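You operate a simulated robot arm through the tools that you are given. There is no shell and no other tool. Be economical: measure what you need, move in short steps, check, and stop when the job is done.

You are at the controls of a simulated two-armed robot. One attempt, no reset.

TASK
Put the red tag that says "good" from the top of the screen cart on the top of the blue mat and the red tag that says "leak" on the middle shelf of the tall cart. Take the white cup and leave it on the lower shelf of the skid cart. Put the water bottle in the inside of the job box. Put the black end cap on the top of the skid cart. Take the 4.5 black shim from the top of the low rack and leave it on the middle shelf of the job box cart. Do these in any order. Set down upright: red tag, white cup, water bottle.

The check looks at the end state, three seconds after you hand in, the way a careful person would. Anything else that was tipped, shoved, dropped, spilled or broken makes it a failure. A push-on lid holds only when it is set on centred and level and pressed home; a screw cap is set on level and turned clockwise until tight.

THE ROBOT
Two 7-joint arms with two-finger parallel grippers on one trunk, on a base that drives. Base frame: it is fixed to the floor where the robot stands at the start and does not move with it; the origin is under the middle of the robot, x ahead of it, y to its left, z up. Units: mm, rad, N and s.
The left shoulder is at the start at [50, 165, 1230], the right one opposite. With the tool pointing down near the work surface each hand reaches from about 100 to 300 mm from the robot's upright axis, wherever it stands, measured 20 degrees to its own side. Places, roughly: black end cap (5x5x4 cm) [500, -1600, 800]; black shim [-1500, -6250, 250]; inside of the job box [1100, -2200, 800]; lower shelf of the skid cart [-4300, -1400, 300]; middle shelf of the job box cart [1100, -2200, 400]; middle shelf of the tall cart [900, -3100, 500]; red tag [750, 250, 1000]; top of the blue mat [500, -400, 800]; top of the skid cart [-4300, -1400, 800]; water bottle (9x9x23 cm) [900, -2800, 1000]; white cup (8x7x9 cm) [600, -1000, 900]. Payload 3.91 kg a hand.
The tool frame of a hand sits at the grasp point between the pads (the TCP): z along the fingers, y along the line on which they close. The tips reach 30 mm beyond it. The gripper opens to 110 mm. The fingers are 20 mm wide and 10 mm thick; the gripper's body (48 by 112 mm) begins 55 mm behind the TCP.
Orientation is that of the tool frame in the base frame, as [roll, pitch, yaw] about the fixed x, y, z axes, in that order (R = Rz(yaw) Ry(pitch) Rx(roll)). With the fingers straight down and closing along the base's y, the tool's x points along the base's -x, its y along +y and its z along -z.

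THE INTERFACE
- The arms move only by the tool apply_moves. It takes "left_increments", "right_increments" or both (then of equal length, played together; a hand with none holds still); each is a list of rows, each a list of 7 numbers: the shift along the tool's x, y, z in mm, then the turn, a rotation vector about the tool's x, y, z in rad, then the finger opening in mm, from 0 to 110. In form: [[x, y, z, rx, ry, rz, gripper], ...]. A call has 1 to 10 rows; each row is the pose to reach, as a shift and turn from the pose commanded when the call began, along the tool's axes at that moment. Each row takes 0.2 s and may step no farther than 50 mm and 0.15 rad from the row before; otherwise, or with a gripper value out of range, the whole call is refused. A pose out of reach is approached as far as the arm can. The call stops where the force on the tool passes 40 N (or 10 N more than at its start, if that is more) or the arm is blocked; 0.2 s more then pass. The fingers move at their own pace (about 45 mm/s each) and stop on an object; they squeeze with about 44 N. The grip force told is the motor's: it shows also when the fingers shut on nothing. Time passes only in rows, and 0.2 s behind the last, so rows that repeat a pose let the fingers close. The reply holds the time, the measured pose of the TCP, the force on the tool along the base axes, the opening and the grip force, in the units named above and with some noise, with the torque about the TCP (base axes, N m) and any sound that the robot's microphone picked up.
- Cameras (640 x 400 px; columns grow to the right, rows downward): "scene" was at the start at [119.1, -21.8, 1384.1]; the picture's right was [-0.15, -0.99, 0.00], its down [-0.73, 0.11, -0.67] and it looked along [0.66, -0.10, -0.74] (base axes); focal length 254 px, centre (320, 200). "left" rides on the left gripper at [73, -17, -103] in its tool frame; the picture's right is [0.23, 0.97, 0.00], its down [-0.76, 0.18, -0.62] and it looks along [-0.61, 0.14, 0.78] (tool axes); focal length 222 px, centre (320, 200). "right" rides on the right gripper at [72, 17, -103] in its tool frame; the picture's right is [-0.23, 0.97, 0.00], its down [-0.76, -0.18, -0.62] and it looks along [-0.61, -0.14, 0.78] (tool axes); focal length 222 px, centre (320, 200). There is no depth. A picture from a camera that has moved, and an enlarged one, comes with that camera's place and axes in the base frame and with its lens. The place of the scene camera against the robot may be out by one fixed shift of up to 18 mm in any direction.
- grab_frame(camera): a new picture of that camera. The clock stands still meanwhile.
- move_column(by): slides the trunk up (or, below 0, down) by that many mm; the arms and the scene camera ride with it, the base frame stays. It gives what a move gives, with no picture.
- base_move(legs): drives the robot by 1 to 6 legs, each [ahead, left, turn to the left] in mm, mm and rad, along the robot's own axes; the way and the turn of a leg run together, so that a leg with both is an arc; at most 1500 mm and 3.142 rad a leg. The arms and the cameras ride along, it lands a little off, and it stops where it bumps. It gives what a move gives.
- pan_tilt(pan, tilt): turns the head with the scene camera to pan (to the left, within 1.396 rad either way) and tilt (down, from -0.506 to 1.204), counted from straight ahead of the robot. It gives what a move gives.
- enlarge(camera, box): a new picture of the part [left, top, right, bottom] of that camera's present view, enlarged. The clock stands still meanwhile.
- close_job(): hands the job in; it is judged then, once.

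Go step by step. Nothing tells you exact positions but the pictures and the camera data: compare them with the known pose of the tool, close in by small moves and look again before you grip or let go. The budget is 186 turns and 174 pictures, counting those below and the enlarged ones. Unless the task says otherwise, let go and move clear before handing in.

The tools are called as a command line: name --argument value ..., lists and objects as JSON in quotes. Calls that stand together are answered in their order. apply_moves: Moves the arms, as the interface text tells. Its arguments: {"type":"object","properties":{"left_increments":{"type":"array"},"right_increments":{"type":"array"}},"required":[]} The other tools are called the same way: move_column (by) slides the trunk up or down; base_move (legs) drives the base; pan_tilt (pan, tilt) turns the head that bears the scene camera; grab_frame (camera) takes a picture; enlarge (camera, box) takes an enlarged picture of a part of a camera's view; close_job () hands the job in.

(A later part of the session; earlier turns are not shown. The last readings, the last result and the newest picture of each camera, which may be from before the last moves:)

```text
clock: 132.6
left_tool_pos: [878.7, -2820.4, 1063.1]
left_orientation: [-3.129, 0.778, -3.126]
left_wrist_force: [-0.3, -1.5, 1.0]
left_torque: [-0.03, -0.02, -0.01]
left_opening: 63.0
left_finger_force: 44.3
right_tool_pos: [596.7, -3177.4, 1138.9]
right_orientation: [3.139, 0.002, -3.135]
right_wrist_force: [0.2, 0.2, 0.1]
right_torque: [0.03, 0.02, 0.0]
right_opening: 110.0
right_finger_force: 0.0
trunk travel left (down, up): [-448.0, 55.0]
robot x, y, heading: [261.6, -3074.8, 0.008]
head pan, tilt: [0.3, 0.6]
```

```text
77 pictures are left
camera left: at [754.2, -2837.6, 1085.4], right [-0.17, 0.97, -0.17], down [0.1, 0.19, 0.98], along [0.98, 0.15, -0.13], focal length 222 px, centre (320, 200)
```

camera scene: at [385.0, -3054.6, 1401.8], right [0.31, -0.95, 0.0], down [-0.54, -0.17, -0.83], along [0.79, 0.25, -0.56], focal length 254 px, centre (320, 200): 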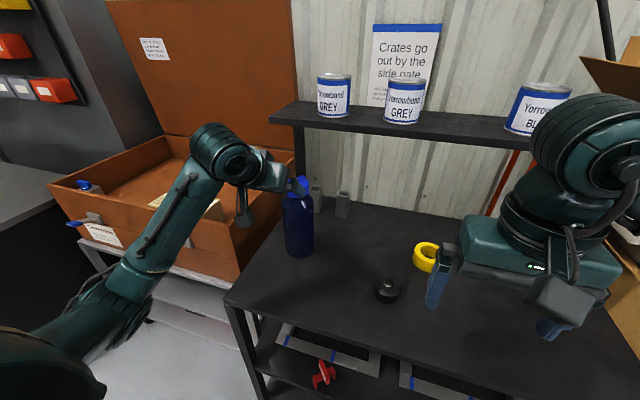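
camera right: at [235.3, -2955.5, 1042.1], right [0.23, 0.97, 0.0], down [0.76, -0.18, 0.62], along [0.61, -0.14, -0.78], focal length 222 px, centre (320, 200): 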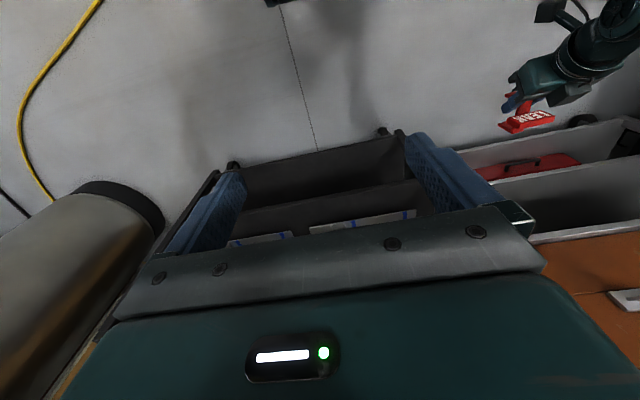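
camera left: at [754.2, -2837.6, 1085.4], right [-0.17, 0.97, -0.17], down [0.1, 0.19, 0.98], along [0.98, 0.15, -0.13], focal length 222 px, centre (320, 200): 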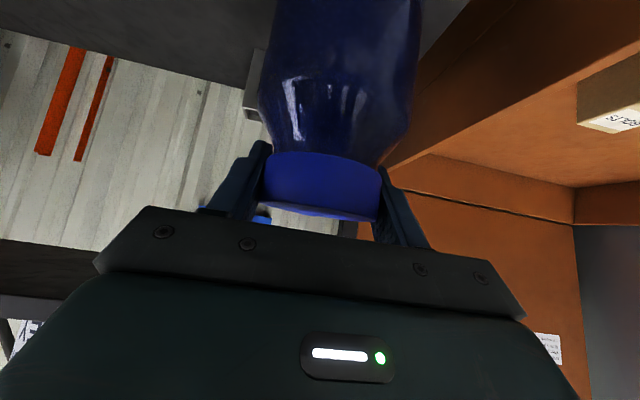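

The bottle is firmly held by the cap. Lifting, backing away, and driving to face the job box.

apply_moves --left_increments '[[-20, 0, -20, 0, 0, 0, 40], [-40, 0, -40, 0, 0, 0, 40], [-60, 0, -60, 0, 0, 0, 40]]'

base_move --legs '[[-300, 0, 0], [0, 620, -0.01]]'

pan_tilt --pan 0.15 --tilt 0.5

grab_frame --camera "scene"

grab_frame --camera "left"

```text
clock: 133.4
left_tool_pos: [880.2, -2819.7, 1149.2]
left_orientation: [-3.13, 0.781, -3.127]
left_wrist_force: [-0.7, 0.2, -6.4]
left_torque: [-0.01, 0.0, -0.02]
left_opening: 63.3
left_finger_force: 44.2
right_tool_pos: [596.4, -3180.2, 1139.1]
right_orientation: [3.138, 0.001, -3.135]
right_wrist_force: [-0.2, 0.0, -0.4]
right_torque: [0.02, -0.04, 0.01]
right_opening: 109.9
right_finger_force: 0.1
trunk travel left (down, up): [-448.0, 55.0]
robot x, y, heading: [255.7, -3070.6, 0.008]
head pan, tilt: [0.3, 0.6]
```

```text
clock: 140.9
left_tool_pos: [575.0, -2209.9, 1148.1]
left_orientation: [-3.13, 0.78, -3.137]
left_wrist_force: [0.7, -0.4, -5.8]
left_torque: [0.02, -0.02, 0.01]
left_opening: 62.7
left_finger_force: 44.2
right_tool_pos: [291.0, -2566.2, 1138.4]
right_orientation: [3.139, 0.003, 3.141]
right_wrist_force: [0.3, 0.5, -0.1]
right_torque: [0.01, -0.02, 0.0]
right_opening: 110.2
right_finger_force: 0.0
trunk travel left (down, up): [-448.0, 55.0]
robot x, y, heading: [-43.6, -2455.4, -0.0]
head pan, tilt: [0.3, 0.6]
```

```text
clock: 141.6
left_tool_pos: [574.9, -2210.7, 1147.1]
left_orientation: [-3.129, 0.778, -3.134]
left_wrist_force: [0.9, -0.7, -5.4]
left_torque: [-0.01, -0.03, 0.05]
left_opening: 63.0
left_finger_force: 44.5
right_tool_pos: [290.8, -2567.5, 1139.0]
right_orientation: [3.14, 0.001, 3.14]
right_wrist_force: [-0.6, 0.8, -0.3]
right_torque: [0.02, -0.08, -0.01]
right_opening: 109.9
right_finger_force: 0.1
trunk travel left (down, up): [-448.0, 55.0]
robot x, y, heading: [-47.9, -2454.2, -0.0]
head pan, tilt: [0.15, 0.499]
```

```text
76 pictures are left
camera scene: at [85.6, -2453.3, 1410.8], right [0.15, -0.99, 0.0], down [-0.47, -0.07, -0.88], along [0.87, 0.13, -0.48], focal length 254 px, centre (320, 200)
```

scene: 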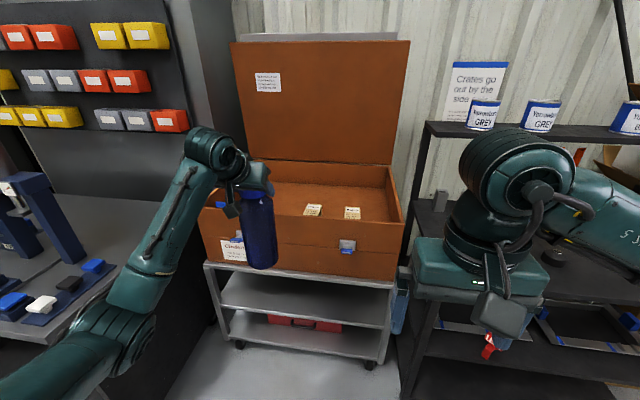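

```text
75 pictures are left
camera left: at [450.6, -2227.6, 1171.6], right [-0.16, 0.97, -0.17], down [0.11, 0.19, 0.98], along [0.98, 0.14, -0.13], focal length 222 px, centre (320, 200)
```

left: 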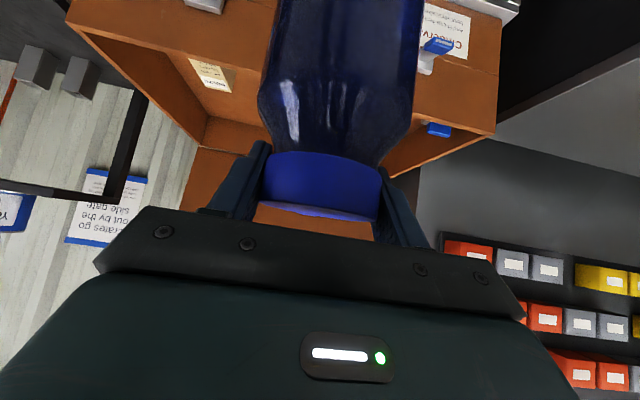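

Job box: rim z≈920, floor ≈805, front x≈855, with two BOLTS boxes near (1050, -2276) and (1050, -2457). I'll raise the bottle above the rim and drive in, aiming for (1010, -2150).

move_column --by 50

apply_moves --left_increments '[[-14, 0, -14, 0, 0, 0, 40], [-28, 0, -28, 0, 0, 0, 40]]'

base_move --legs '[[0, 57, 0], [250, 0, 0]]'

grab_frame --camera "scene"

```text
clock: 142.6
left_tool_pos: [574.6, -2211.0, 1198.3]
left_orientation: [-3.13, 0.779, -3.135]
left_wrist_force: [0.0, 0.1, -6.1]
left_torque: [0.01, 0.0, 0.04]
left_opening: 63.3
left_finger_force: 43.4
right_tool_pos: [290.7, -2566.2, 1189.6]
right_orientation: [3.14, 0.0, -3.141]
right_wrist_force: [-0.1, -0.7, -1.4]
right_torque: [0.0, 0.01, -0.01]
right_opening: 110.0
right_finger_force: 0.0
trunk travel left (down, up): [-498.0, 5.0]
robot x, y, heading: [-45.9, -2456.4, 0.004]
head pan, tilt: [0.15, 0.499]
```

```text
clock: 143.2
left_tool_pos: [575.6, -2211.6, 1238.8]
left_orientation: [-3.132, 0.777, -3.138]
left_wrist_force: [0.2, -1.1, -5.9]
left_torque: [0.02, 0.02, 0.03]
left_opening: 63.4
left_finger_force: 44.2
right_tool_pos: [289.6, -2567.6, 1189.5]
right_orientation: [3.138, 0.001, 3.139]
right_wrist_force: [-0.5, 0.2, -1.1]
right_torque: [-0.01, -0.05, -0.02]
right_opening: 109.8
right_finger_force: 0.1
trunk travel left (down, up): [-498.0, 5.0]
robot x, y, heading: [-44.6, -2456.5, 0.0]
head pan, tilt: [0.15, 0.499]
```

```text
clock: 145.7
left_tool_pos: [822.5, -2155.5, 1239.2]
left_orientation: [-3.13, 0.778, -3.141]
left_wrist_force: [0.2, -0.4, -5.6]
left_torque: [0.05, 0.01, 0.0]
left_opening: 63.1
left_finger_force: 44.0
right_tool_pos: [536.6, -2511.7, 1188.1]
right_orientation: [3.14, 0.001, 3.138]
right_wrist_force: [0.5, 0.5, -0.4]
right_torque: [0.0, 0.0, 0.02]
right_opening: 110.3
right_finger_force: 0.1
trunk travel left (down, up): [-498.0, 5.0]
robot x, y, heading: [203.9, -2401.3, -0.001]
head pan, tilt: [0.15, 0.499]
```

```text
74 pictures are left
camera scene: at [332.8, -2396.9, 1460.7], right [0.15, -0.99, 0.0], down [-0.47, -0.07, -0.88], along [0.87, 0.13, -0.48], focal length 254 px, centre (320, 200)
```

scene: 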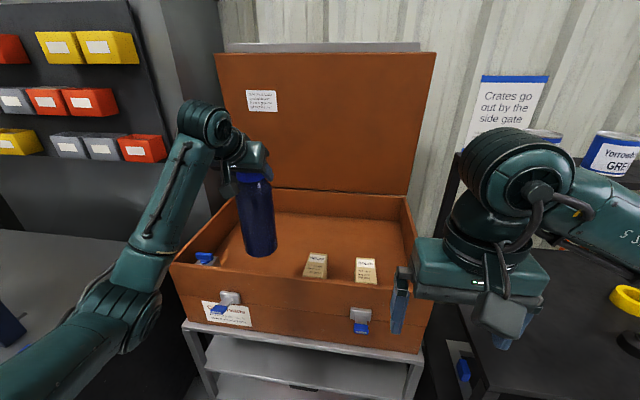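

Clear. Driving in 190 mm so the bottle is over the empty left part of the box.

base_move --legs '[[188, 0, 0]]'

apply_moves --left_increments '[[30, 0, 30, 0, 0, 0, 40], [60, 0, 60, 0, 0, 0, 40], [90, 0, 90, 0, 0, 0, 40], [115, 0, 115, 0, 0, 0, 40]]'

grab_frame --camera "scene"

grab_frame --camera "left"

```text
clock: 147.3
left_tool_pos: [1006.9, -2154.5, 1238.9]
left_orientation: [-3.13, 0.777, -3.135]
left_wrist_force: [1.1, -0.2, -6.0]
left_torque: [0.01, 0.0, 0.03]
left_opening: 63.1
left_finger_force: 43.9
right_tool_pos: [723.0, -2509.0, 1188.9]
right_orientation: [3.14, 0.0, -3.141]
right_wrist_force: [0.2, -0.6, -0.6]
right_torque: [-0.04, 0.04, 0.0]
right_opening: 110.0
right_finger_force: 0.0
trunk travel left (down, up): [-498.0, 5.0]
robot x, y, heading: [382.6, -2398.6, 0.001]
head pan, tilt: [0.15, 0.499]
```

```text
clock: 148.3
left_tool_pos: [1007.2, -2154.3, 1076.7]
left_orientation: [-3.129, 0.779, -3.136]
left_wrist_force: [0.3, 0.1, -4.7]
left_torque: [-0.03, -0.05, -0.01]
left_opening: 63.1
left_finger_force: 43.8
right_tool_pos: [721.3, -2509.8, 1188.8]
right_orientation: [3.142, 0.002, -3.141]
right_wrist_force: [0.6, -1.0, 0.5]
right_torque: [-0.03, 0.0, 0.0]
right_opening: 109.9
right_finger_force: 0.0
trunk travel left (down, up): [-498.0, 5.0]
robot x, y, heading: [385.8, -2400.2, 0.004]
head pan, tilt: [0.15, 0.499]
```

```text
73 pictures are left
camera scene: at [517.2, -2396.3, 1460.8], right [0.15, -0.99, 0.0], down [-0.47, -0.07, -0.88], along [0.87, 0.13, -0.48], focal length 254 px, centre (320, 200)
```

scene: 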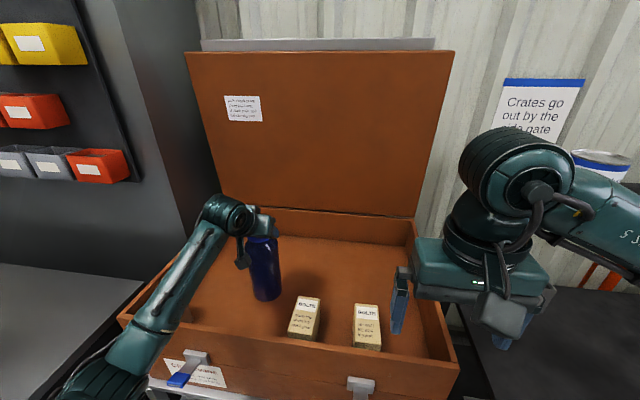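

```text
72 pictures are left
camera left: at [883.1, -2171.2, 1099.6], right [-0.16, 0.97, -0.17], down [0.11, 0.19, 0.98], along [0.98, 0.14, -0.13], focal length 222 px, centre (320, 200)
```

left: 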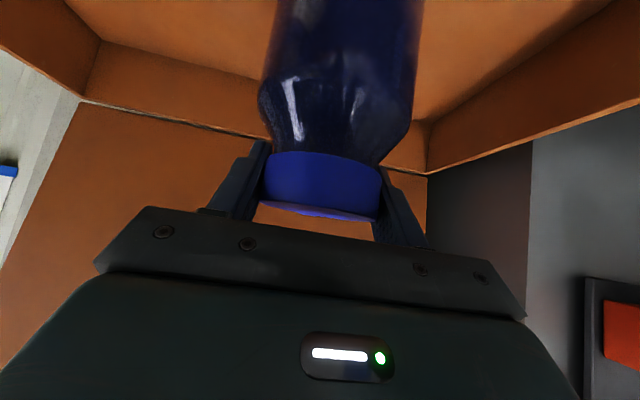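

Good clearance. Lowering the bottle gently to the floor of the box.

apply_moves --left_increments '[[12, 0, 12, 0, 0, 0, 40], [24, 0, 24, 0, 0, 0, 40], [28, 0, 28, 0, 0, 0, 40], [30, 0, 30, 0, 0, 0, 40], [32, 0, 32, 0, 0, 0, 40], [34, 0, 34, 0, 0, 0, 40], [36, 0, 36, 0, 0, 0, 40]]'

```text
clock: 149.9
left_tool_pos: [1006.2, -2156.1, 1025.3]
left_orientation: [-3.132, 0.778, -3.136]
left_wrist_force: [0.3, 0.2, -5.3]
left_torque: [0.01, 0.01, 0.01]
left_opening: 63.1
left_finger_force: 44.1
right_tool_pos: [721.8, -2510.1, 1188.9]
right_orientation: [3.139, 0.001, -3.141]
right_wrist_force: [-0.3, -0.6, -0.3]
right_torque: [0.0, -0.01, -0.01]
right_opening: 109.8
right_finger_force: 0.1
trunk travel left (down, up): [-498.0, 5.0]
robot x, y, heading: [386.7, -2402.3, 0.0]
head pan, tilt: [0.15, 0.499]
```

apply_moves --left_increments '[[1.5, 0, 1.5, 0, 0, 0, 40], [3, 0, 3, 0, 0, 0, 40], [4.5, 0, 4.5, 0, 0, 0, 40], [6, 0, 6, 0, 0, 0, 40], [7.5, 0, 7.5, 0, 0, 0, 40], [9, 0, 9, 0, 0, 0, 40]]'

enlarge --camera "scene" --box '[180, 190, 340, 310]'

```text
clock: 151.3
left_tool_pos: [1005.4, -2156.2, 1010.6]
left_orientation: [-3.129, 0.779, -3.136]
left_wrist_force: [0.7, -0.3, -5.0]
left_torque: [0.03, -0.02, 0.0]
left_opening: 63.2
left_finger_force: 44.0
right_tool_pos: [721.0, -2509.7, 1188.0]
right_orientation: [3.139, 0.002, 3.141]
right_wrist_force: [-0.4, 0.6, 0.6]
right_torque: [0.02, -0.01, 0.01]
right_opening: 110.1
right_finger_force: 0.0
trunk travel left (down, up): [-498.0, 5.0]
robot x, y, heading: [388.1, -2401.7, -0.002]
head pan, tilt: [0.15, 0.499]
```

```text
3.33 times, centred on (260, 250) of scene
camera zoom: at [517.0, -2396.4, 1460.8], right [0.15, -0.99, 0.0], down [-0.47, -0.07, -0.88], along [0.87, 0.13, -0.48], focal length 846 px, centre (520, 33)
```

zoom: 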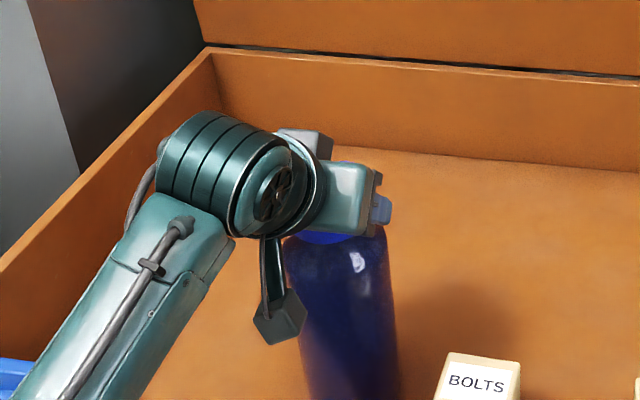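

apply_moves --left_increments '[[1.5, 0, 1.5, 0, 0, 0, 40], [3, 0, 3, 0, 0, 0, 40], [4.5, 0, 4.5, 0, 0, 0, 40], [6, 0, 6, 0, 0, 0, 40], [7.5, 0, 7.5, 0, 0, 0, 40], [9, 0, 9, 0, 0, 0, 40], [10.5, 0, 10.5, 0, 0, 0, 40]]'

```text
clock: 152.9
left_tool_pos: [1004.5, -2156.7, 1001.7]
left_orientation: [-3.13, 0.79, -3.138]
left_wrist_force: [-2.1, 0.7, 16.1]
left_torque: [0.42, 1.05, 0.01]
left_opening: 63.1
left_finger_force: 44.1
right_tool_pos: [719.3, -2509.9, 1189.8]
right_orientation: [3.139, 0.004, -3.142]
right_wrist_force: [0.4, 0.2, 0.3]
right_torque: [-0.02, 0.0, 0.0]
right_opening: 110.2
right_finger_force: 0.0
trunk travel left (down, up): [-498.0, 5.0]
robot x, y, heading: [386.7, -2399.6, 0.004]
head pan, tilt: [0.15, 0.499]
```

grab_frame --camera "left"

enlarge --camera "scene" --box '[200, 200, 340, 320]'

```text
70 pictures are left
camera left: at [880.4, -2173.7, 1024.1], right [-0.16, 0.97, -0.17], down [0.09, 0.18, 0.98], along [0.98, 0.14, -0.12], focal length 222 px, centre (320, 200)
```

left: 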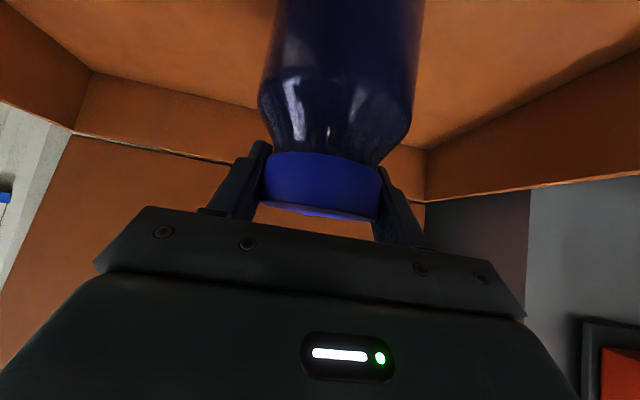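

```text
3.33 times, centred on (270, 260) of scene
camera zoom: at [514.6, -2397.5, 1461.4], right [0.15, -0.99, 0.0], down [-0.47, -0.07, -0.88], along [0.87, 0.13, -0.48], focal length 846 px, centre (487, 0)
```

zoom: 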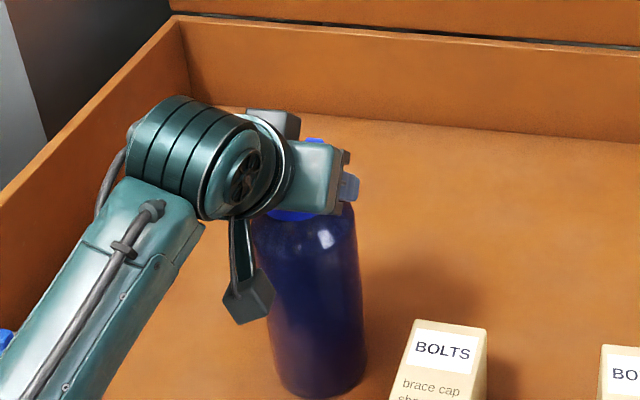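

The bottle is on the floor of the box. I'll unload, open, and back out up along the tool axis.

apply_moves --left_increments '[[-2, 0, -2, 0, 0, 0, 40], [-3, 0, -3, 0, 0, 0, 64], [-3, 0, -3, 0, 0, 0, 80], [-3, 0, -3, 0, 0, 0, 100], [-3, 0, -3, 0, 0, 0, 108], [-3, 0, -3, 0, 0, 0, 108], [-3, 0, -33, 0, 0, 0, 108], [-10, 0, -75, 0, 0, 0, 108], [-40, 0, -110, 0, 0, 0, 108], [-70, 0, -140, 0, 0, 0, 108]]'

grab_frame --camera "scene"

```text
clock: 155.1
left_tool_pos: [955.7, -2154.8, 1146.6]
left_orientation: [-3.128, 0.777, -3.137]
left_wrist_force: [0.0, 0.1, -0.6]
left_torque: [0.01, -0.03, 0.0]
left_opening: 107.9
left_finger_force: 0.2
right_tool_pos: [720.8, -2511.4, 1189.4]
right_orientation: [3.138, 0.001, -3.141]
right_wrist_force: [1.0, 0.4, 0.3]
right_torque: [-0.02, 0.01, -0.02]
right_opening: 110.2
right_finger_force: 0.0
trunk travel left (down, up): [-498.0, 5.0]
robot x, y, heading: [384.1, -2398.7, 0.004]
head pan, tilt: [0.15, 0.499]
```

```text
68 pictures are left
camera scene: at [516.3, -2396.9, 1460.8], right [0.15, -0.99, 0.0], down [-0.47, -0.07, -0.88], along [0.87, 0.13, -0.48], focal length 254 px, centre (320, 200)
```

scene: 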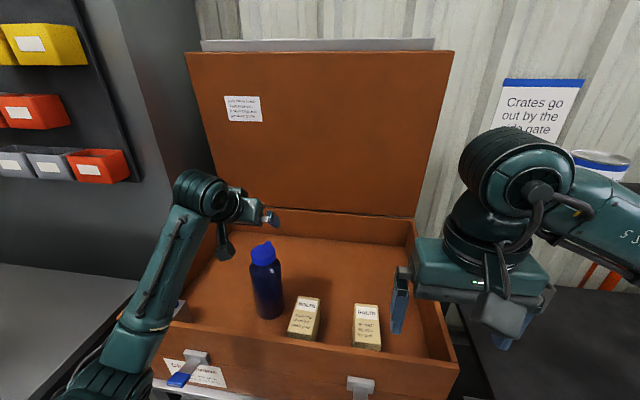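

The bottle stands upright in the job box. Next the end cap and cup on the desk: back away, retract the left arm, and drive left to the desk's right end.

base_move --legs '[[-500, 0, 0]]'

apply_moves --left_increments '[[33, 0, -33, 0, 0, 0, 80], [66, 0, -66, 0, 0, 0, 80], [95, 0, -95, 0, 0, 0, 80]]'

base_move --legs '[[0, 930, 0]]'

pan_tilt --pan 0.0 --tilt 0.75

grab_frame --camera "scene"

```text
clock: 158.0
left_tool_pos: [460.4, -2157.0, 1145.3]
left_orientation: [-3.13, 0.779, -3.138]
left_wrist_force: [0.4, 0.0, 0.5]
left_torque: [0.01, -0.01, -0.02]
left_opening: 108.2
left_finger_force: 0.0
right_tool_pos: [225.2, -2511.4, 1188.5]
right_orientation: [3.138, 0.002, 3.139]
right_wrist_force: [0.3, 0.1, -0.4]
right_torque: [0.02, -0.03, 0.0]
right_opening: 109.9
right_finger_force: 0.0
trunk travel left (down, up): [-498.0, 5.0]
robot x, y, heading: [-108.1, -2403.4, 0.007]
head pan, tilt: [0.15, 0.499]
```

```text
clock: 158.8
left_tool_pos: [327.0, -2157.2, 1147.4]
left_orientation: [-3.13, 0.779, -3.139]
left_wrist_force: [-0.2, 0.4, 0.2]
left_torque: [0.01, 0.03, -0.04]
left_opening: 80.0
left_finger_force: 0.1
right_tool_pos: [224.8, -2511.0, 1189.3]
right_orientation: [3.137, 0.001, 3.14]
right_wrist_force: [-0.1, -0.8, 0.0]
right_torque: [0.01, 0.04, -0.03]
right_opening: 110.1
right_finger_force: 0.1
trunk travel left (down, up): [-498.0, 5.0]
robot x, y, heading: [-109.7, -2405.3, 0.0]
head pan, tilt: [0.15, 0.499]
```

```text
clock: 167.3
left_tool_pos: [319.9, -1225.1, 1146.4]
left_orientation: [-3.128, 0.78, -3.129]
left_wrist_force: [-1.1, -0.4, 0.1]
left_torque: [0.01, 0.01, 0.01]
left_opening: 80.2
left_finger_force: 0.0
right_tool_pos: [221.5, -1581.5, 1188.7]
right_orientation: [3.137, 0.003, -3.135]
right_wrist_force: [-0.3, 0.4, 0.3]
right_torque: [0.01, -0.02, -0.02]
right_opening: 110.4
right_finger_force: 0.0
trunk travel left (down, up): [-498.0, 5.0]
robot x, y, heading: [-114.5, -1476.1, 0.012]
head pan, tilt: [0.15, 0.499]
```

```text
clock: 168.0
left_tool_pos: [318.9, -1226.3, 1146.4]
left_orientation: [-3.128, 0.78, -3.13]
left_wrist_force: [-0.6, -0.2, 1.0]
left_torque: [-0.03, 0.02, 0.0]
left_opening: 79.7
left_finger_force: 0.0
right_tool_pos: [222.2, -1581.3, 1190.6]
right_orientation: [3.138, 0.002, -3.134]
right_wrist_force: [0.0, 0.6, 0.1]
right_torque: [-0.03, 0.0, 0.0]
right_opening: 110.0
right_finger_force: 0.1
trunk travel left (down, up): [-498.0, 5.0]
robot x, y, heading: [-114.9, -1476.9, 0.01]
head pan, tilt: [0.0, 0.75]
```

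```text
67 pictures are left
camera scene: at [9.5, -1483.1, 1439.0], right [0.01, -1.0, 0.0], down [-0.68, -0.01, -0.73], along [0.73, 0.01, -0.68], focal length 254 px, centre (320, 200)
```

scene: 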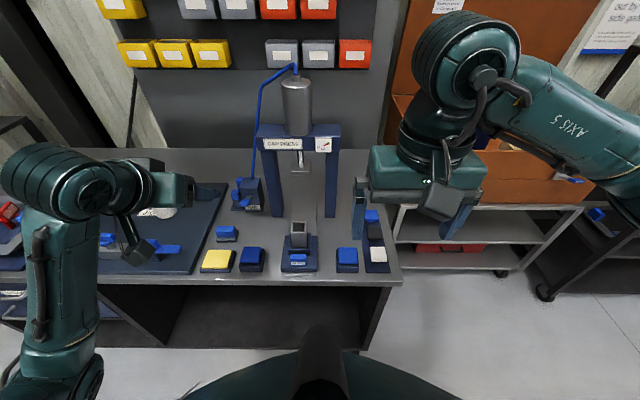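

enlarge --camera "scene" --box '[180, 160, 420, 290]'

```text
2.67 times, centred on (300, 225) of scene
camera zoom: at [9.5, -1483.1, 1439.0], right [0.01, -1.0, 0.0], down [-0.68, -0.01, -0.73], along [0.73, 0.01, -0.68], focal length 677 px, centre (373, 133)
```

zoom: 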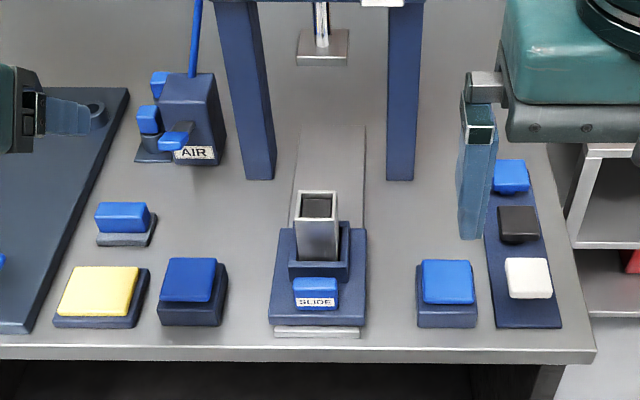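

The black end cap is the middle one on the small tray at the desk's right end, around (507, -1642). I'll tilt the right hand 25°, drive ahead, and view it with the right camera.

apply_moves --right_increments '[[0, -20, 0, 0, -0.11, 0, 90], [0, -40, 0, 0, -0.22, 0, 90], [0, -55, 0, 0, -0.33, 0, 90], [0, -55, 0, 0, -0.44, 0, 90]]'

base_move --legs '[[150, 0, -0.01]]'

move_column --by -150

grab_frame --camera "right"

grab_frame --camera "scene"

```text
clock: 169.0
left_tool_pos: [319.1, -1225.0, 1147.3]
left_orientation: [-3.129, 0.779, -3.129]
left_wrist_force: [-0.3, 0.0, 0.2]
left_torque: [-0.01, -0.01, 0.02]
left_opening: 80.0
left_finger_force: 0.1
right_tool_pos: [222.1, -1636.6, 1189.5]
right_orientation: [3.138, 0.443, -3.135]
right_wrist_force: [0.3, -0.3, -0.1]
right_torque: [0.04, -0.01, -0.02]
right_opening: 90.0
right_finger_force: 0.1
trunk travel left (down, up): [-498.0, 5.0]
robot x, y, heading: [-115.7, -1474.1, 0.009]
head pan, tilt: [0.0, 0.75]
```

```text
clock: 170.4
left_tool_pos: [473.2, -1228.6, 1147.1]
left_orientation: [-3.129, 0.778, -3.138]
left_wrist_force: [0.2, -0.5, 0.2]
left_torque: [0.01, 0.02, -0.02]
left_opening: 80.0
left_finger_force: 0.0
right_tool_pos: [371.7, -1638.6, 1189.2]
right_orientation: [3.139, 0.441, 3.138]
right_wrist_force: [1.3, -0.3, 1.2]
right_torque: [0.0, 0.02, -0.02]
right_opening: 90.0
right_finger_force: 0.1
trunk travel left (down, up): [-498.0, 5.0]
robot x, y, heading: [36.0, -1471.4, 0.006]
head pan, tilt: [0.0, 0.75]
```

```text
clock: 172.2
left_tool_pos: [472.6, -1228.5, 996.8]
left_orientation: [-3.13, 0.781, -3.139]
left_wrist_force: [-0.2, 0.5, 0.5]
left_torque: [-0.03, 0.0, -0.02]
left_opening: 80.4
left_finger_force: 0.0
right_tool_pos: [370.0, -1638.9, 1039.3]
right_orientation: [3.137, 0.44, 3.141]
right_wrist_force: [0.0, -0.6, -0.3]
right_torque: [-0.02, 0.0, 0.0]
right_opening: 89.9
right_finger_force: 0.1
trunk travel left (down, up): [-348.0, 155.0]
robot x, y, heading: [31.5, -1471.6, 0.0]
head pan, tilt: [0.0, 0.75]
```

```text
65 pictures are left
camera right: at [260.3, -1622.1, 1101.4], right [0.21, 0.97, 0.1], down [0.42, -0.18, 0.89], along [0.88, -0.14, -0.45], focal length 222 px, centre (320, 200)
```

right: 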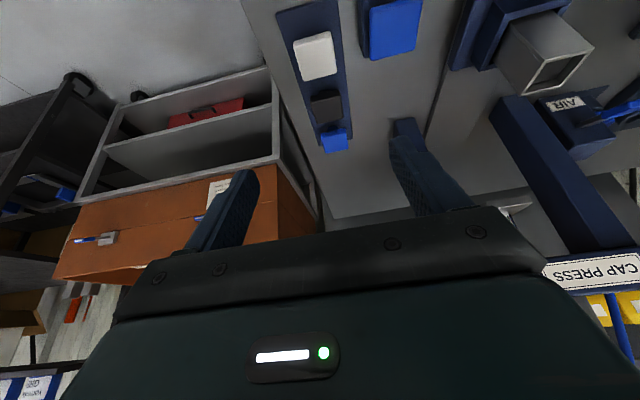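

```text
64 pictures are left
camera scene: at [159.2, -1483.3, 1289.0], right [0.0, -1.0, 0.0], down [-0.68, 0.0, -0.73], along [0.73, 0.0, -0.68], focal length 254 px, centre (320, 200)
```

scene: 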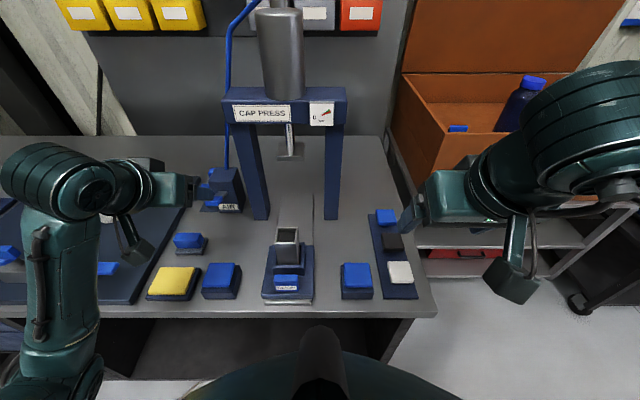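

The black cap is at about (480–490, -1634). Moving the right hand above it for a closer measurement.

apply_moves --right_increments '[[-9, 1, 40, 0, 0, 0, 90], [-18, 2, 80, 0, 0, 0, 90], [-27, 3, 120, 0, 0, 0, 90], [-35, 4, 159, 0, 0, 0, 90]]'

grab_frame --camera "right"

enlarge --camera "scene" --box '[340, 180, 460, 300]'

```text
clock: 173.2
left_tool_pos: [472.1, -1229.3, 997.7]
left_orientation: [-3.128, 0.781, -3.138]
left_wrist_force: [0.1, 0.0, -0.2]
left_torque: [0.03, 0.01, -0.01]
left_opening: 79.9
left_finger_force: 0.2
right_tool_pos: [470.0, -1631.6, 908.1]
right_orientation: [3.139, 0.443, 3.139]
right_wrist_force: [-0.1, -0.2, -1.0]
right_torque: [0.0, 0.01, 0.01]
right_opening: 89.8
right_finger_force: 0.0
trunk travel left (down, up): [-348.0, 155.0]
robot x, y, heading: [37.8, -1472.1, 0.001]
head pan, tilt: [0.0, 0.75]
```

```text
63 pictures are left
camera right: at [360.6, -1615.0, 972.0], right [0.21, 0.97, 0.1], down [0.42, -0.18, 0.89], along [0.88, -0.14, -0.45], focal length 222 px, centre (320, 200)
```

right: 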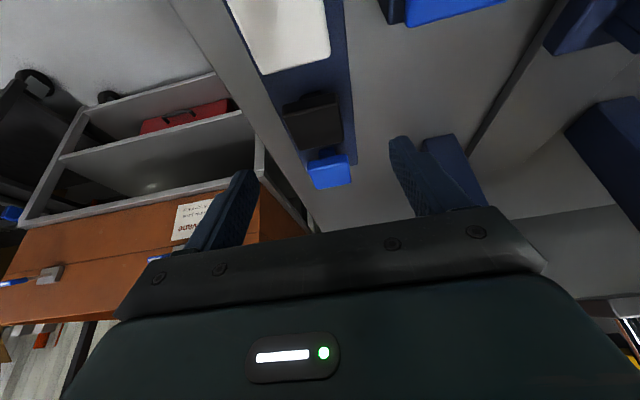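

```text
3.33 times, centred on (400, 240) of scene
camera zoom: at [159.5, -1483.4, 1288.9], right [0.0, -1.0, 0.0], down [-0.68, 0.0, -0.73], along [0.73, 0.0, -0.68], focal length 846 px, centre (53, 67)
```

zoom: 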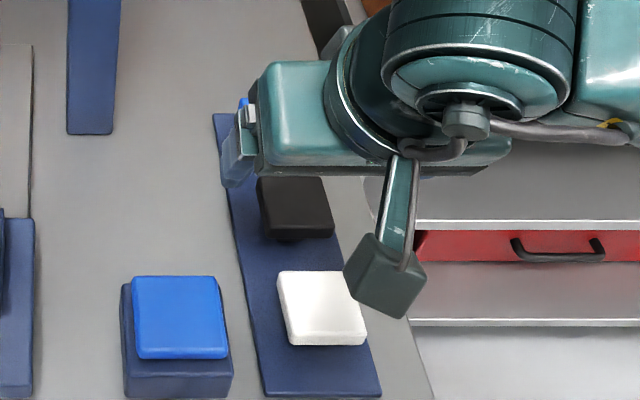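

The cap's top centre is about (504, -1636, 828), a 50 mm square on the tray. Descending so the fingertips straddle it, then checking.

apply_moves --right_increments '[[1, -2, 25, 0, 0, 0, 90], [2, -4, 48, 0, 0, 0, 90], [3, -4, 60, 0, 0, 0, 90], [3, -4, 65, 0, 0, 0, 90]]'

enlarge --camera "right" --box '[180, 60, 480, 260]'

```text
clock: 174.2
left_tool_pos: [473.0, -1227.9, 996.1]
left_orientation: [-3.13, 0.781, -3.138]
left_wrist_force: [0.0, 0.3, -0.6]
left_torque: [0.01, -0.01, 0.0]
left_opening: 80.1
left_finger_force: 0.0
right_tool_pos: [495.1, -1638.5, 850.2]
right_orientation: [3.139, 0.443, 3.139]
right_wrist_force: [-0.2, 0.0, -0.3]
right_torque: [0.0, -0.02, -0.03]
right_opening: 89.9
right_finger_force: 0.0
trunk travel left (down, up): [-348.0, 155.0]
robot x, y, heading: [34.4, -1479.2, -0.002]
head pan, tilt: [0.0, 0.75]
```

```text
2.00 times, centred on (330, 160) of right
camera zoom: at [385.4, -1621.3, 912.4], right [0.21, 0.97, 0.1], down [0.42, -0.18, 0.89], along [0.88, -0.14, -0.45], focal length 444 px, centre (300, 280)
```

zoom: 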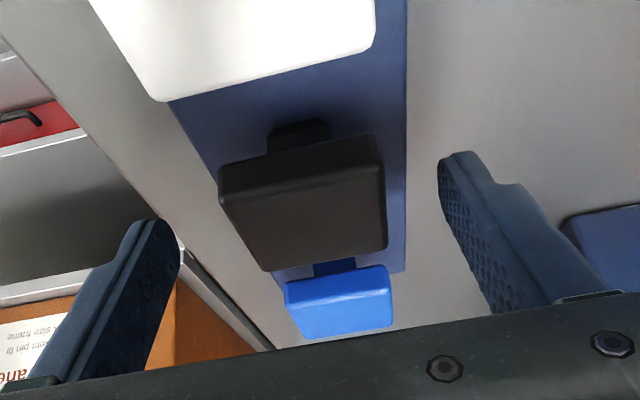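

Now I see the cap's flange on top with a narrower plug below; the top face spans x≈495–547 at z≈821. Adjusting down and forward, then closing.

apply_moves --right_increments '[[-3, 1, 16, 0, 0, 0, 90], [-6.6, 2, 33, 0, 0, 0, 90], [-6.6, 2, 33, 0, 0, 0, 60], [-6.6, 2, 33, 0, 0, 0, 35], [-6.6, 2, 33, 0, 0, 0, 35], [-6.6, 2, 33, 0, 0, 0, 35]]'

grab_frame --camera "right"

```text
clock: 174.8
left_tool_pos: [468.9, -1228.6, 998.4]
left_orientation: [-3.13, 0.784, -3.14]
left_wrist_force: [-0.7, -0.2, -0.9]
left_torque: [0.0, 0.01, 0.0]
left_opening: 80.1
left_finger_force: 0.1
right_tool_pos: [512.4, -1637.5, 830.9]
right_orientation: [-3.141, 0.454, 3.138]
right_wrist_force: [-16.8, -4.4, 26.9]
right_torque: [-1.51, 0.61, -0.76]
right_opening: 78.6
right_finger_force: 11.5
trunk travel left (down, up): [-348.0, 155.0]
robot x, y, heading: [33.4, -1473.1, 0.001]
head pan, tilt: [0.0, 0.75]
stopped in row 3 (right hand): the force on the tool passed its limit at 54 N (the readings are from after the stop); the commanded pose is now the measured one
```

```text
60 pictures are left
camera right: at [403.0, -1620.5, 892.7], right [0.21, 0.97, 0.1], down [0.41, -0.18, 0.89], along [0.89, -0.14, -0.44], focal length 222 px, centre (320, 200)
```

right: 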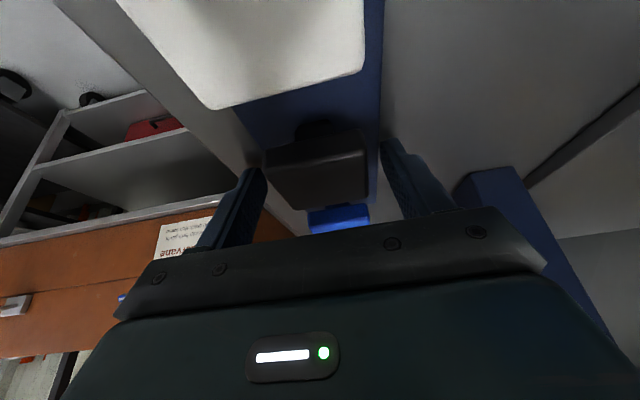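

The fingertip touched the desk and the tray's side (desk ≈ 799, tray a bit above). The flange is at z≈812–822, so I'll raise 8 mm, reopen, and close with only the tips on the flange.

apply_moves --right_increments '[[1, 0, -5, 0, 0.014, 0, 80], [1.9, 1, -10, 0, 0.014, 0, 90], [1.9, 1, -10, 0, 0.014, 0, 90], [1.9, 1, -10, 0, 0.014, 0, 65], [1.9, 1, -10, 0, 0.014, 0, 40], [1.9, 1, -10, 0, 0.014, 0, 30], [1.9, 1, -10, 0, 0.014, 0, 30]]'

grab_frame --camera "right"

```text
clock: 176.4
left_tool_pos: [472.6, -1227.7, 995.3]
left_orientation: [-3.129, 0.78, -3.137]
left_wrist_force: [0.3, -0.3, 0.3]
left_torque: [-0.01, -0.02, -0.01]
left_opening: 80.0
left_finger_force: 0.0
right_tool_pos: [510.5, -1633.4, 833.2]
right_orientation: [3.136, 0.43, -3.141]
right_wrist_force: [1.7, 17.0, -12.9]
right_torque: [0.79, -0.19, 0.22]
right_opening: 69.6
right_finger_force: 45.5
trunk travel left (down, up): [-348.0, 155.0]
robot x, y, heading: [33.3, -1476.5, 0.002]
head pan, tilt: [0.0, 0.75]
```

```text
59 pictures are left
camera right: at [399.9, -1617.3, 897.6], right [0.2, 0.97, 0.1], down [0.43, -0.18, 0.88], along [0.88, -0.14, -0.46], focal length 222 px, centre (320, 200)
```

right: 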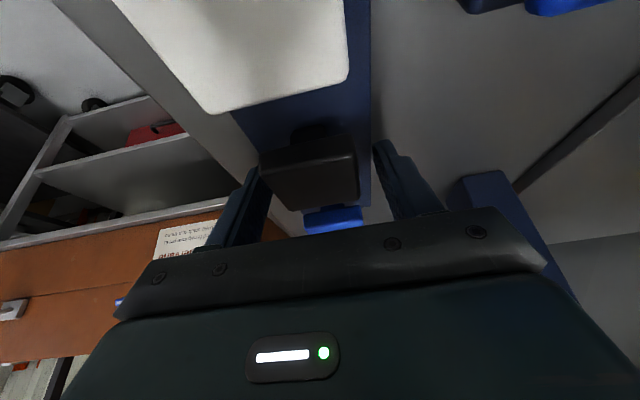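

The fingers closed on the tray's sides (70 mm). I'll reopen, raise 15 mm above the tray, and close on the flange.

apply_moves --right_increments '[[0, 0, 0, 0, 0, 0, 90], [0, 0, 0, 0, 0, 0, 90], [-3, 0, -7, 0, 0, 0, 90], [-3, 0, -10, 0, 0, 0, 90], [-3, 0, -10, 0, 0, 0, 65], [-3, 0, -10, 0, 0, 0, 40], [-3, 0, -10, 0, 0, 0, 30], [-3, 0, -10, 0, 0, 0, 30]]'

enlarge --camera "right" --box '[180, 60, 480, 260]'

```text
clock: 178.2
left_tool_pos: [471.4, -1227.7, 997.2]
left_orientation: [-3.129, 0.78, -3.139]
left_wrist_force: [-0.6, 1.3, 0.3]
left_torque: [-0.01, 0.0, 0.0]
left_opening: 79.8
left_finger_force: 0.1
right_tool_pos: [506.6, -1636.8, 845.4]
right_orientation: [3.14, 0.434, 3.138]
right_wrist_force: [0.5, -0.8, 0.3]
right_torque: [-0.03, 0.04, 0.04]
right_opening: 42.8
right_finger_force: 40.5
trunk travel left (down, up): [-348.0, 155.0]
robot x, y, heading: [36.5, -1473.0, 0.001]
head pan, tilt: [0.0, 0.75]
```

```text
2.00 times, centred on (330, 160) of right
camera zoom: at [398.2, -1619.8, 908.9], right [0.21, 0.97, 0.1], down [0.43, -0.18, 0.88], along [0.88, -0.14, -0.46], focal length 444 px, centre (300, 280)
```

zoom: 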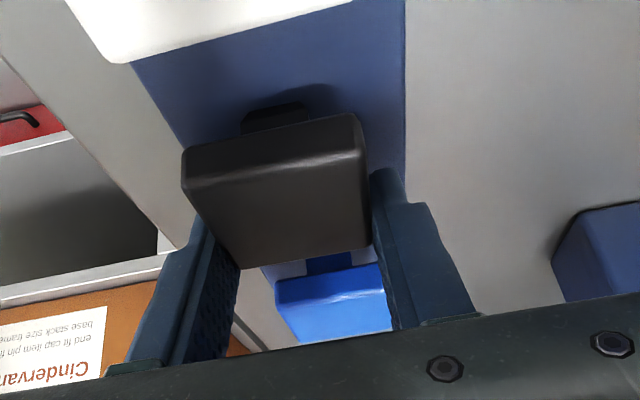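

Gripped the flange (43 mm wide, 40 N). Lifting.

apply_moves --right_increments '[[-6, 0, -14, 0, 0, 0, 30], [-17, 0, -36, 0, 0, 0, 30], [-34, 0, -72, 0, 0, 0, 30], [-51, 0, -108, 0, 0, 0, 30], [-68, 0, -144, 0, 0, 0, 30]]'

grab_frame --camera "right"

enlarge --camera "scene" --box '[300, 160, 480, 310]'

```text
clock: 179.4
left_tool_pos: [471.7, -1228.9, 996.8]
left_orientation: [-3.13, 0.78, -3.139]
left_wrist_force: [0.6, -0.7, 0.3]
left_torque: [0.02, 0.01, 0.02]
left_opening: 79.8
left_finger_force: 0.1
right_tool_pos: [510.1, -1634.5, 1004.3]
right_orientation: [3.14, 0.433, 3.141]
right_wrist_force: [1.0, 0.7, -0.2]
right_torque: [0.03, -0.05, 0.01]
right_opening: 42.9
right_finger_force: 43.8
trunk travel left (down, up): [-348.0, 155.0]
robot x, y, heading: [32.2, -1473.3, -0.001]
head pan, tilt: [0.0, 0.75]
```

```text
57 pictures are left
camera right: at [400.6, -1618.0, 1067.8], right [0.21, 0.97, 0.1], down [0.43, -0.18, 0.88], along [0.88, -0.14, -0.46], focal length 222 px, centre (320, 200)
```

right: 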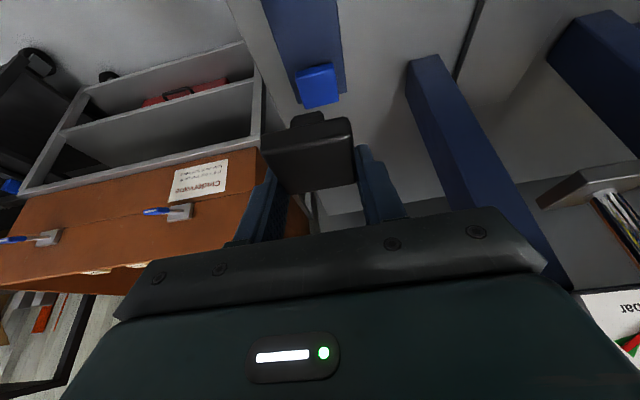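

```text
2.67 times, centred on (390, 235) of scene
camera zoom: at [158.7, -1483.4, 1288.9], right [0.0, -1.0, 0.0], down [-0.68, 0.0, -0.73], along [0.73, 0.0, -0.68], focal length 677 px, centre (133, 107)
```

zoom: 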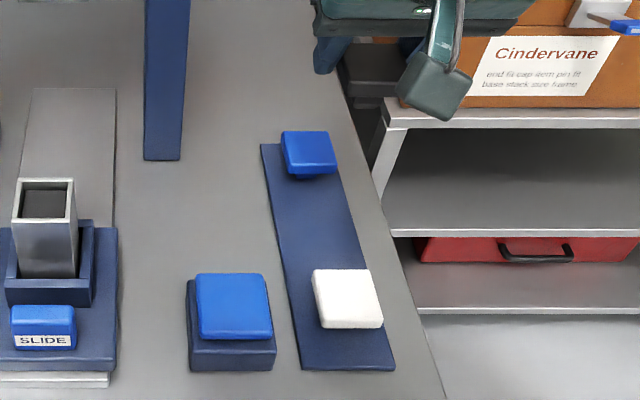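

The end cap is held level and the tray is undisturbed. Now the cup with the left hand: back off and drive left.

base_move --legs '[[-120, 0, 0], [0, 247, 0], [60, 0, 0]]'

pan_tilt --pan 0.3 --tilt 0.75

grab_frame --camera "left"

grab_frame --camera "scene"

```text
clock: 183.6
left_tool_pos: [413.7, -985.8, 997.1]
left_orientation: [-3.131, 0.778, 3.14]
left_wrist_force: [-1.2, 0.2, 0.3]
left_torque: [0.02, -0.03, 0.03]
left_opening: 80.1
left_finger_force: 0.3
right_tool_pos: [451.2, -1391.6, 1002.7]
right_orientation: [3.141, 0.431, 3.133]
right_wrist_force: [0.7, 0.1, -0.3]
right_torque: [0.01, -0.01, 0.01]
right_opening: 42.5
right_finger_force: 44.2
trunk travel left (down, up): [-348.0, 155.0]
robot x, y, heading: [-22.1, -1228.4, -0.002]
head pan, tilt: [0.0, 0.75]
```

```text
clock: 184.4
left_tool_pos: [414.1, -986.4, 996.6]
left_orientation: [-3.131, 0.78, 3.141]
left_wrist_force: [0.0, 0.2, 0.1]
left_torque: [0.01, -0.02, 0.0]
left_opening: 79.8
left_finger_force: 0.1
right_tool_pos: [451.1, -1391.7, 1002.8]
right_orientation: [3.139, 0.434, 3.135]
right_wrist_force: [-0.3, 0.5, -0.6]
right_torque: [-0.01, -0.03, 0.0]
right_opening: 43.0
right_finger_force: 43.4
trunk travel left (down, up): [-348.0, 155.0]
robot x, y, heading: [-26.3, -1230.9, -0.004]
head pan, tilt: [0.3, 0.75]
```

```text
55 pictures are left
camera left: at [289.0, -1001.7, 1020.1], right [-0.15, 0.97, -0.17], down [0.1, 0.18, 0.98], along [0.98, 0.13, -0.13], focal length 222 px, centre (320, 200)
```

left: 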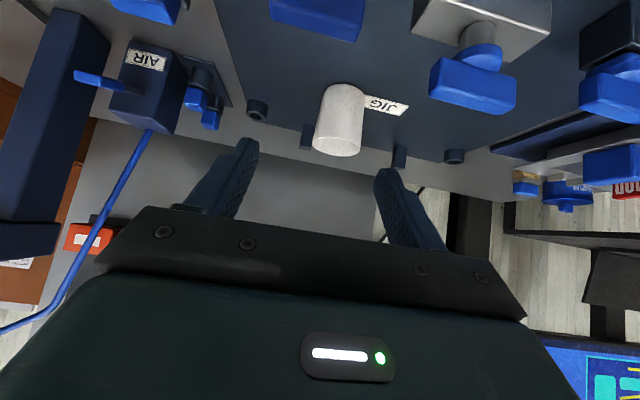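

```text
54 pictures are left
camera scene: at [96.0, -1214.4, 1288.9], right [0.29, -0.96, 0.0], down [-0.65, -0.2, -0.73], along [0.7, 0.21, -0.68], focal length 254 px, centre (320, 200)
```

scene: 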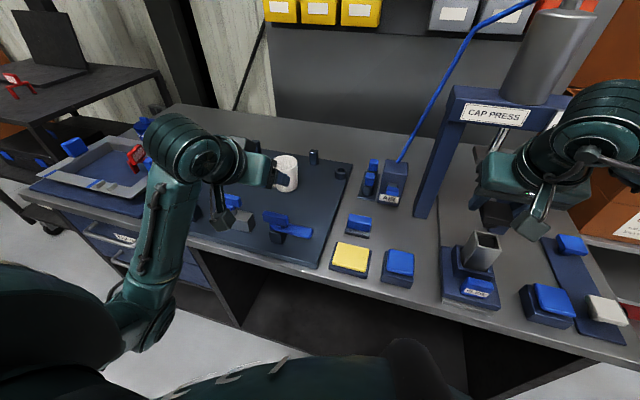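

The cup stands at about (608, -953), rim near z 890. I'll steepen the hand to 0.5 rad so the wrist camera clears the clamps, drive ahead, and go to pre-grasp.

apply_moves --left_increments '[[0, 0, 0, 0, 0.14, 0, 105], [0, 0, 0, 0, 0.28, 0, 105]]'

base_move --legs '[[80, 0, 0]]'

apply_moves --left_increments '[[-12, 11, 30, 0, 0, 0, 105], [-25, 22, 60, 0, 0, 0, 105], [-37, 33, 90, 0, 0, 0, 105]]'

grab_frame --camera "left"

enlarge --camera "scene" --box '[180, 120, 380, 270]'

```text
clock: 185.0
left_tool_pos: [413.4, -984.6, 996.0]
left_orientation: [-3.133, 0.498, 3.139]
left_wrist_force: [-0.2, 0.1, -0.9]
left_torque: [-0.01, -0.01, 0.01]
left_opening: 105.1
left_finger_force: 0.1
right_tool_pos: [450.5, -1392.0, 1003.8]
right_orientation: [3.141, 0.432, 3.135]
right_wrist_force: [0.1, 0.0, -1.1]
right_torque: [0.02, 0.02, 0.0]
right_opening: 43.1
right_finger_force: 43.9
trunk travel left (down, up): [-348.0, 155.0]
robot x, y, heading: [-25.8, -1229.5, -0.007]
head pan, tilt: [0.3, 0.75]
```

```text
clock: 186.1
left_tool_pos: [495.2, -986.3, 995.4]
left_orientation: [-3.134, 0.499, 3.138]
left_wrist_force: [-0.5, 0.0, -0.9]
left_torque: [-0.02, 0.01, 0.02]
left_opening: 105.0
left_finger_force: 0.0
right_tool_pos: [530.5, -1393.2, 1002.4]
right_orientation: [3.139, 0.431, 3.137]
right_wrist_force: [0.0, -0.2, -1.0]
right_torque: [-0.01, 0.05, 0.02]
right_opening: 42.5
right_finger_force: 43.8
trunk travel left (down, up): [-348.0, 155.0]
robot x, y, heading: [55.0, -1228.3, -0.006]
head pan, tilt: [0.3, 0.75]
```

```text
clock: 186.9
left_tool_pos: [571.0, -952.7, 935.0]
left_orientation: [-3.134, 0.499, 3.136]
left_wrist_force: [0.4, 0.7, 0.2]
left_torque: [-0.04, 0.0, 0.0]
left_opening: 105.1
left_finger_force: 0.1
right_tool_pos: [529.4, -1390.4, 1003.0]
right_orientation: [3.14, 0.432, 3.135]
right_wrist_force: [-0.1, -0.5, -0.4]
right_torque: [0.0, 0.0, -0.02]
right_opening: 42.9
right_finger_force: 44.2
trunk travel left (down, up): [-348.0, 155.0]
robot x, y, heading: [55.7, -1226.5, -0.005]
head pan, tilt: [0.3, 0.75]
```

```text
53 pictures are left
camera left: at [457.0, -969.2, 990.9], right [-0.19, 0.97, -0.12], down [0.37, 0.18, 0.91], along [0.91, 0.13, -0.4], focal length 222 px, centre (320, 200)
```

left: 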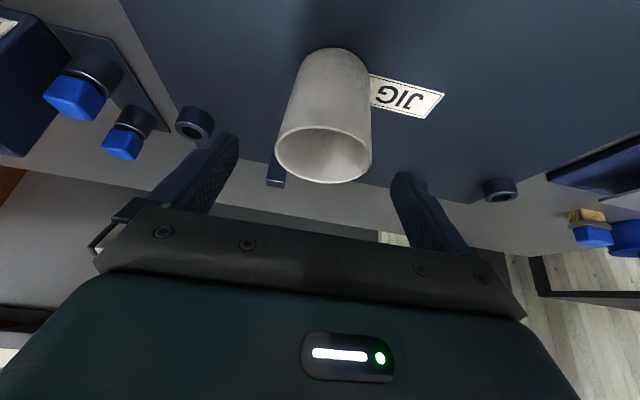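

```text
2.67 times, centred on (280, 195) of scene
camera zoom: at [176.1, -1214.4, 1288.9], right [0.29, -0.96, 0.0], down [-0.65, -0.2, -0.73], along [0.7, 0.21, -0.68], focal length 677 px, centre (427, 213)
```

zoom: 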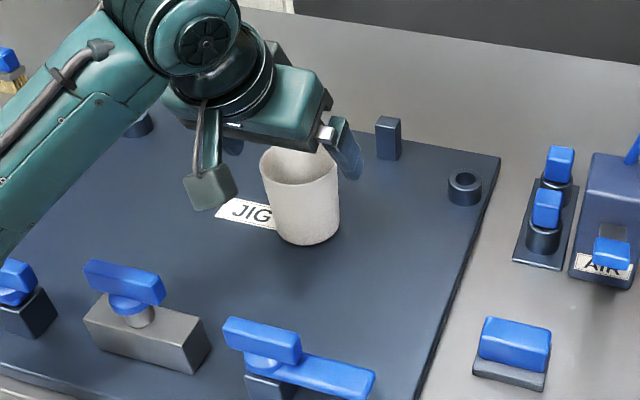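

Rim centre is about (604, -950, 885). Descending over the cup and closing.

apply_moves --left_increments '[[2, 2, 27, 0, 0, 0, 106], [4, 2, 54, 0, 0, 0, 106], [6, 2, 80, 0, 0, 0, 106], [6, 2, 80, 0, 0, 0, 85], [6, 2, 80, 0, 0, 0, 65], [6, 2, 80, 0, 0, 0, 55], [6, 2, 80, 0, 0, 0, 55]]'

grab_frame --camera "left"

```text
clock: 188.5
left_tool_pos: [604.1, -953.5, 861.1]
left_orientation: [-3.133, 0.499, 3.138]
left_wrist_force: [0.8, 1.6, 5.8]
left_torque: [-0.05, 0.11, 0.01]
left_opening: 66.8
left_finger_force: 44.3
right_tool_pos: [529.7, -1391.1, 1003.2]
right_orientation: [3.141, 0.432, 3.137]
right_wrist_force: [-0.1, -0.9, -0.4]
right_torque: [0.03, 0.03, 0.03]
right_opening: 43.0
right_finger_force: 43.9
trunk travel left (down, up): [-348.0, 155.0]
robot x, y, heading: [54.7, -1228.9, -0.004]
head pan, tilt: [0.3, 0.75]
```

```text
51 pictures are left
camera left: at [490.5, -968.6, 918.5], right [-0.19, 0.97, -0.12], down [0.37, 0.18, 0.91], along [0.91, 0.13, -0.4], focal length 222 px, centre (320, 200)
```

left: 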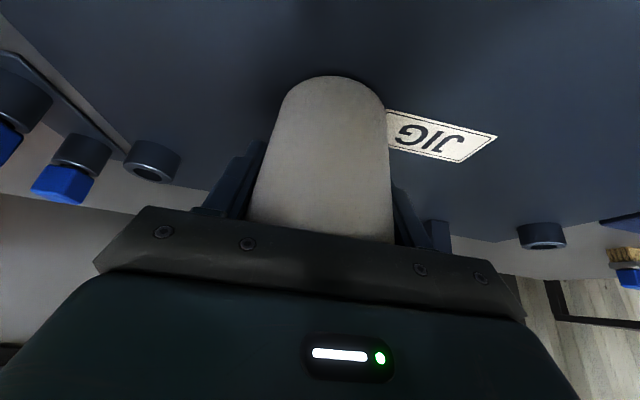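

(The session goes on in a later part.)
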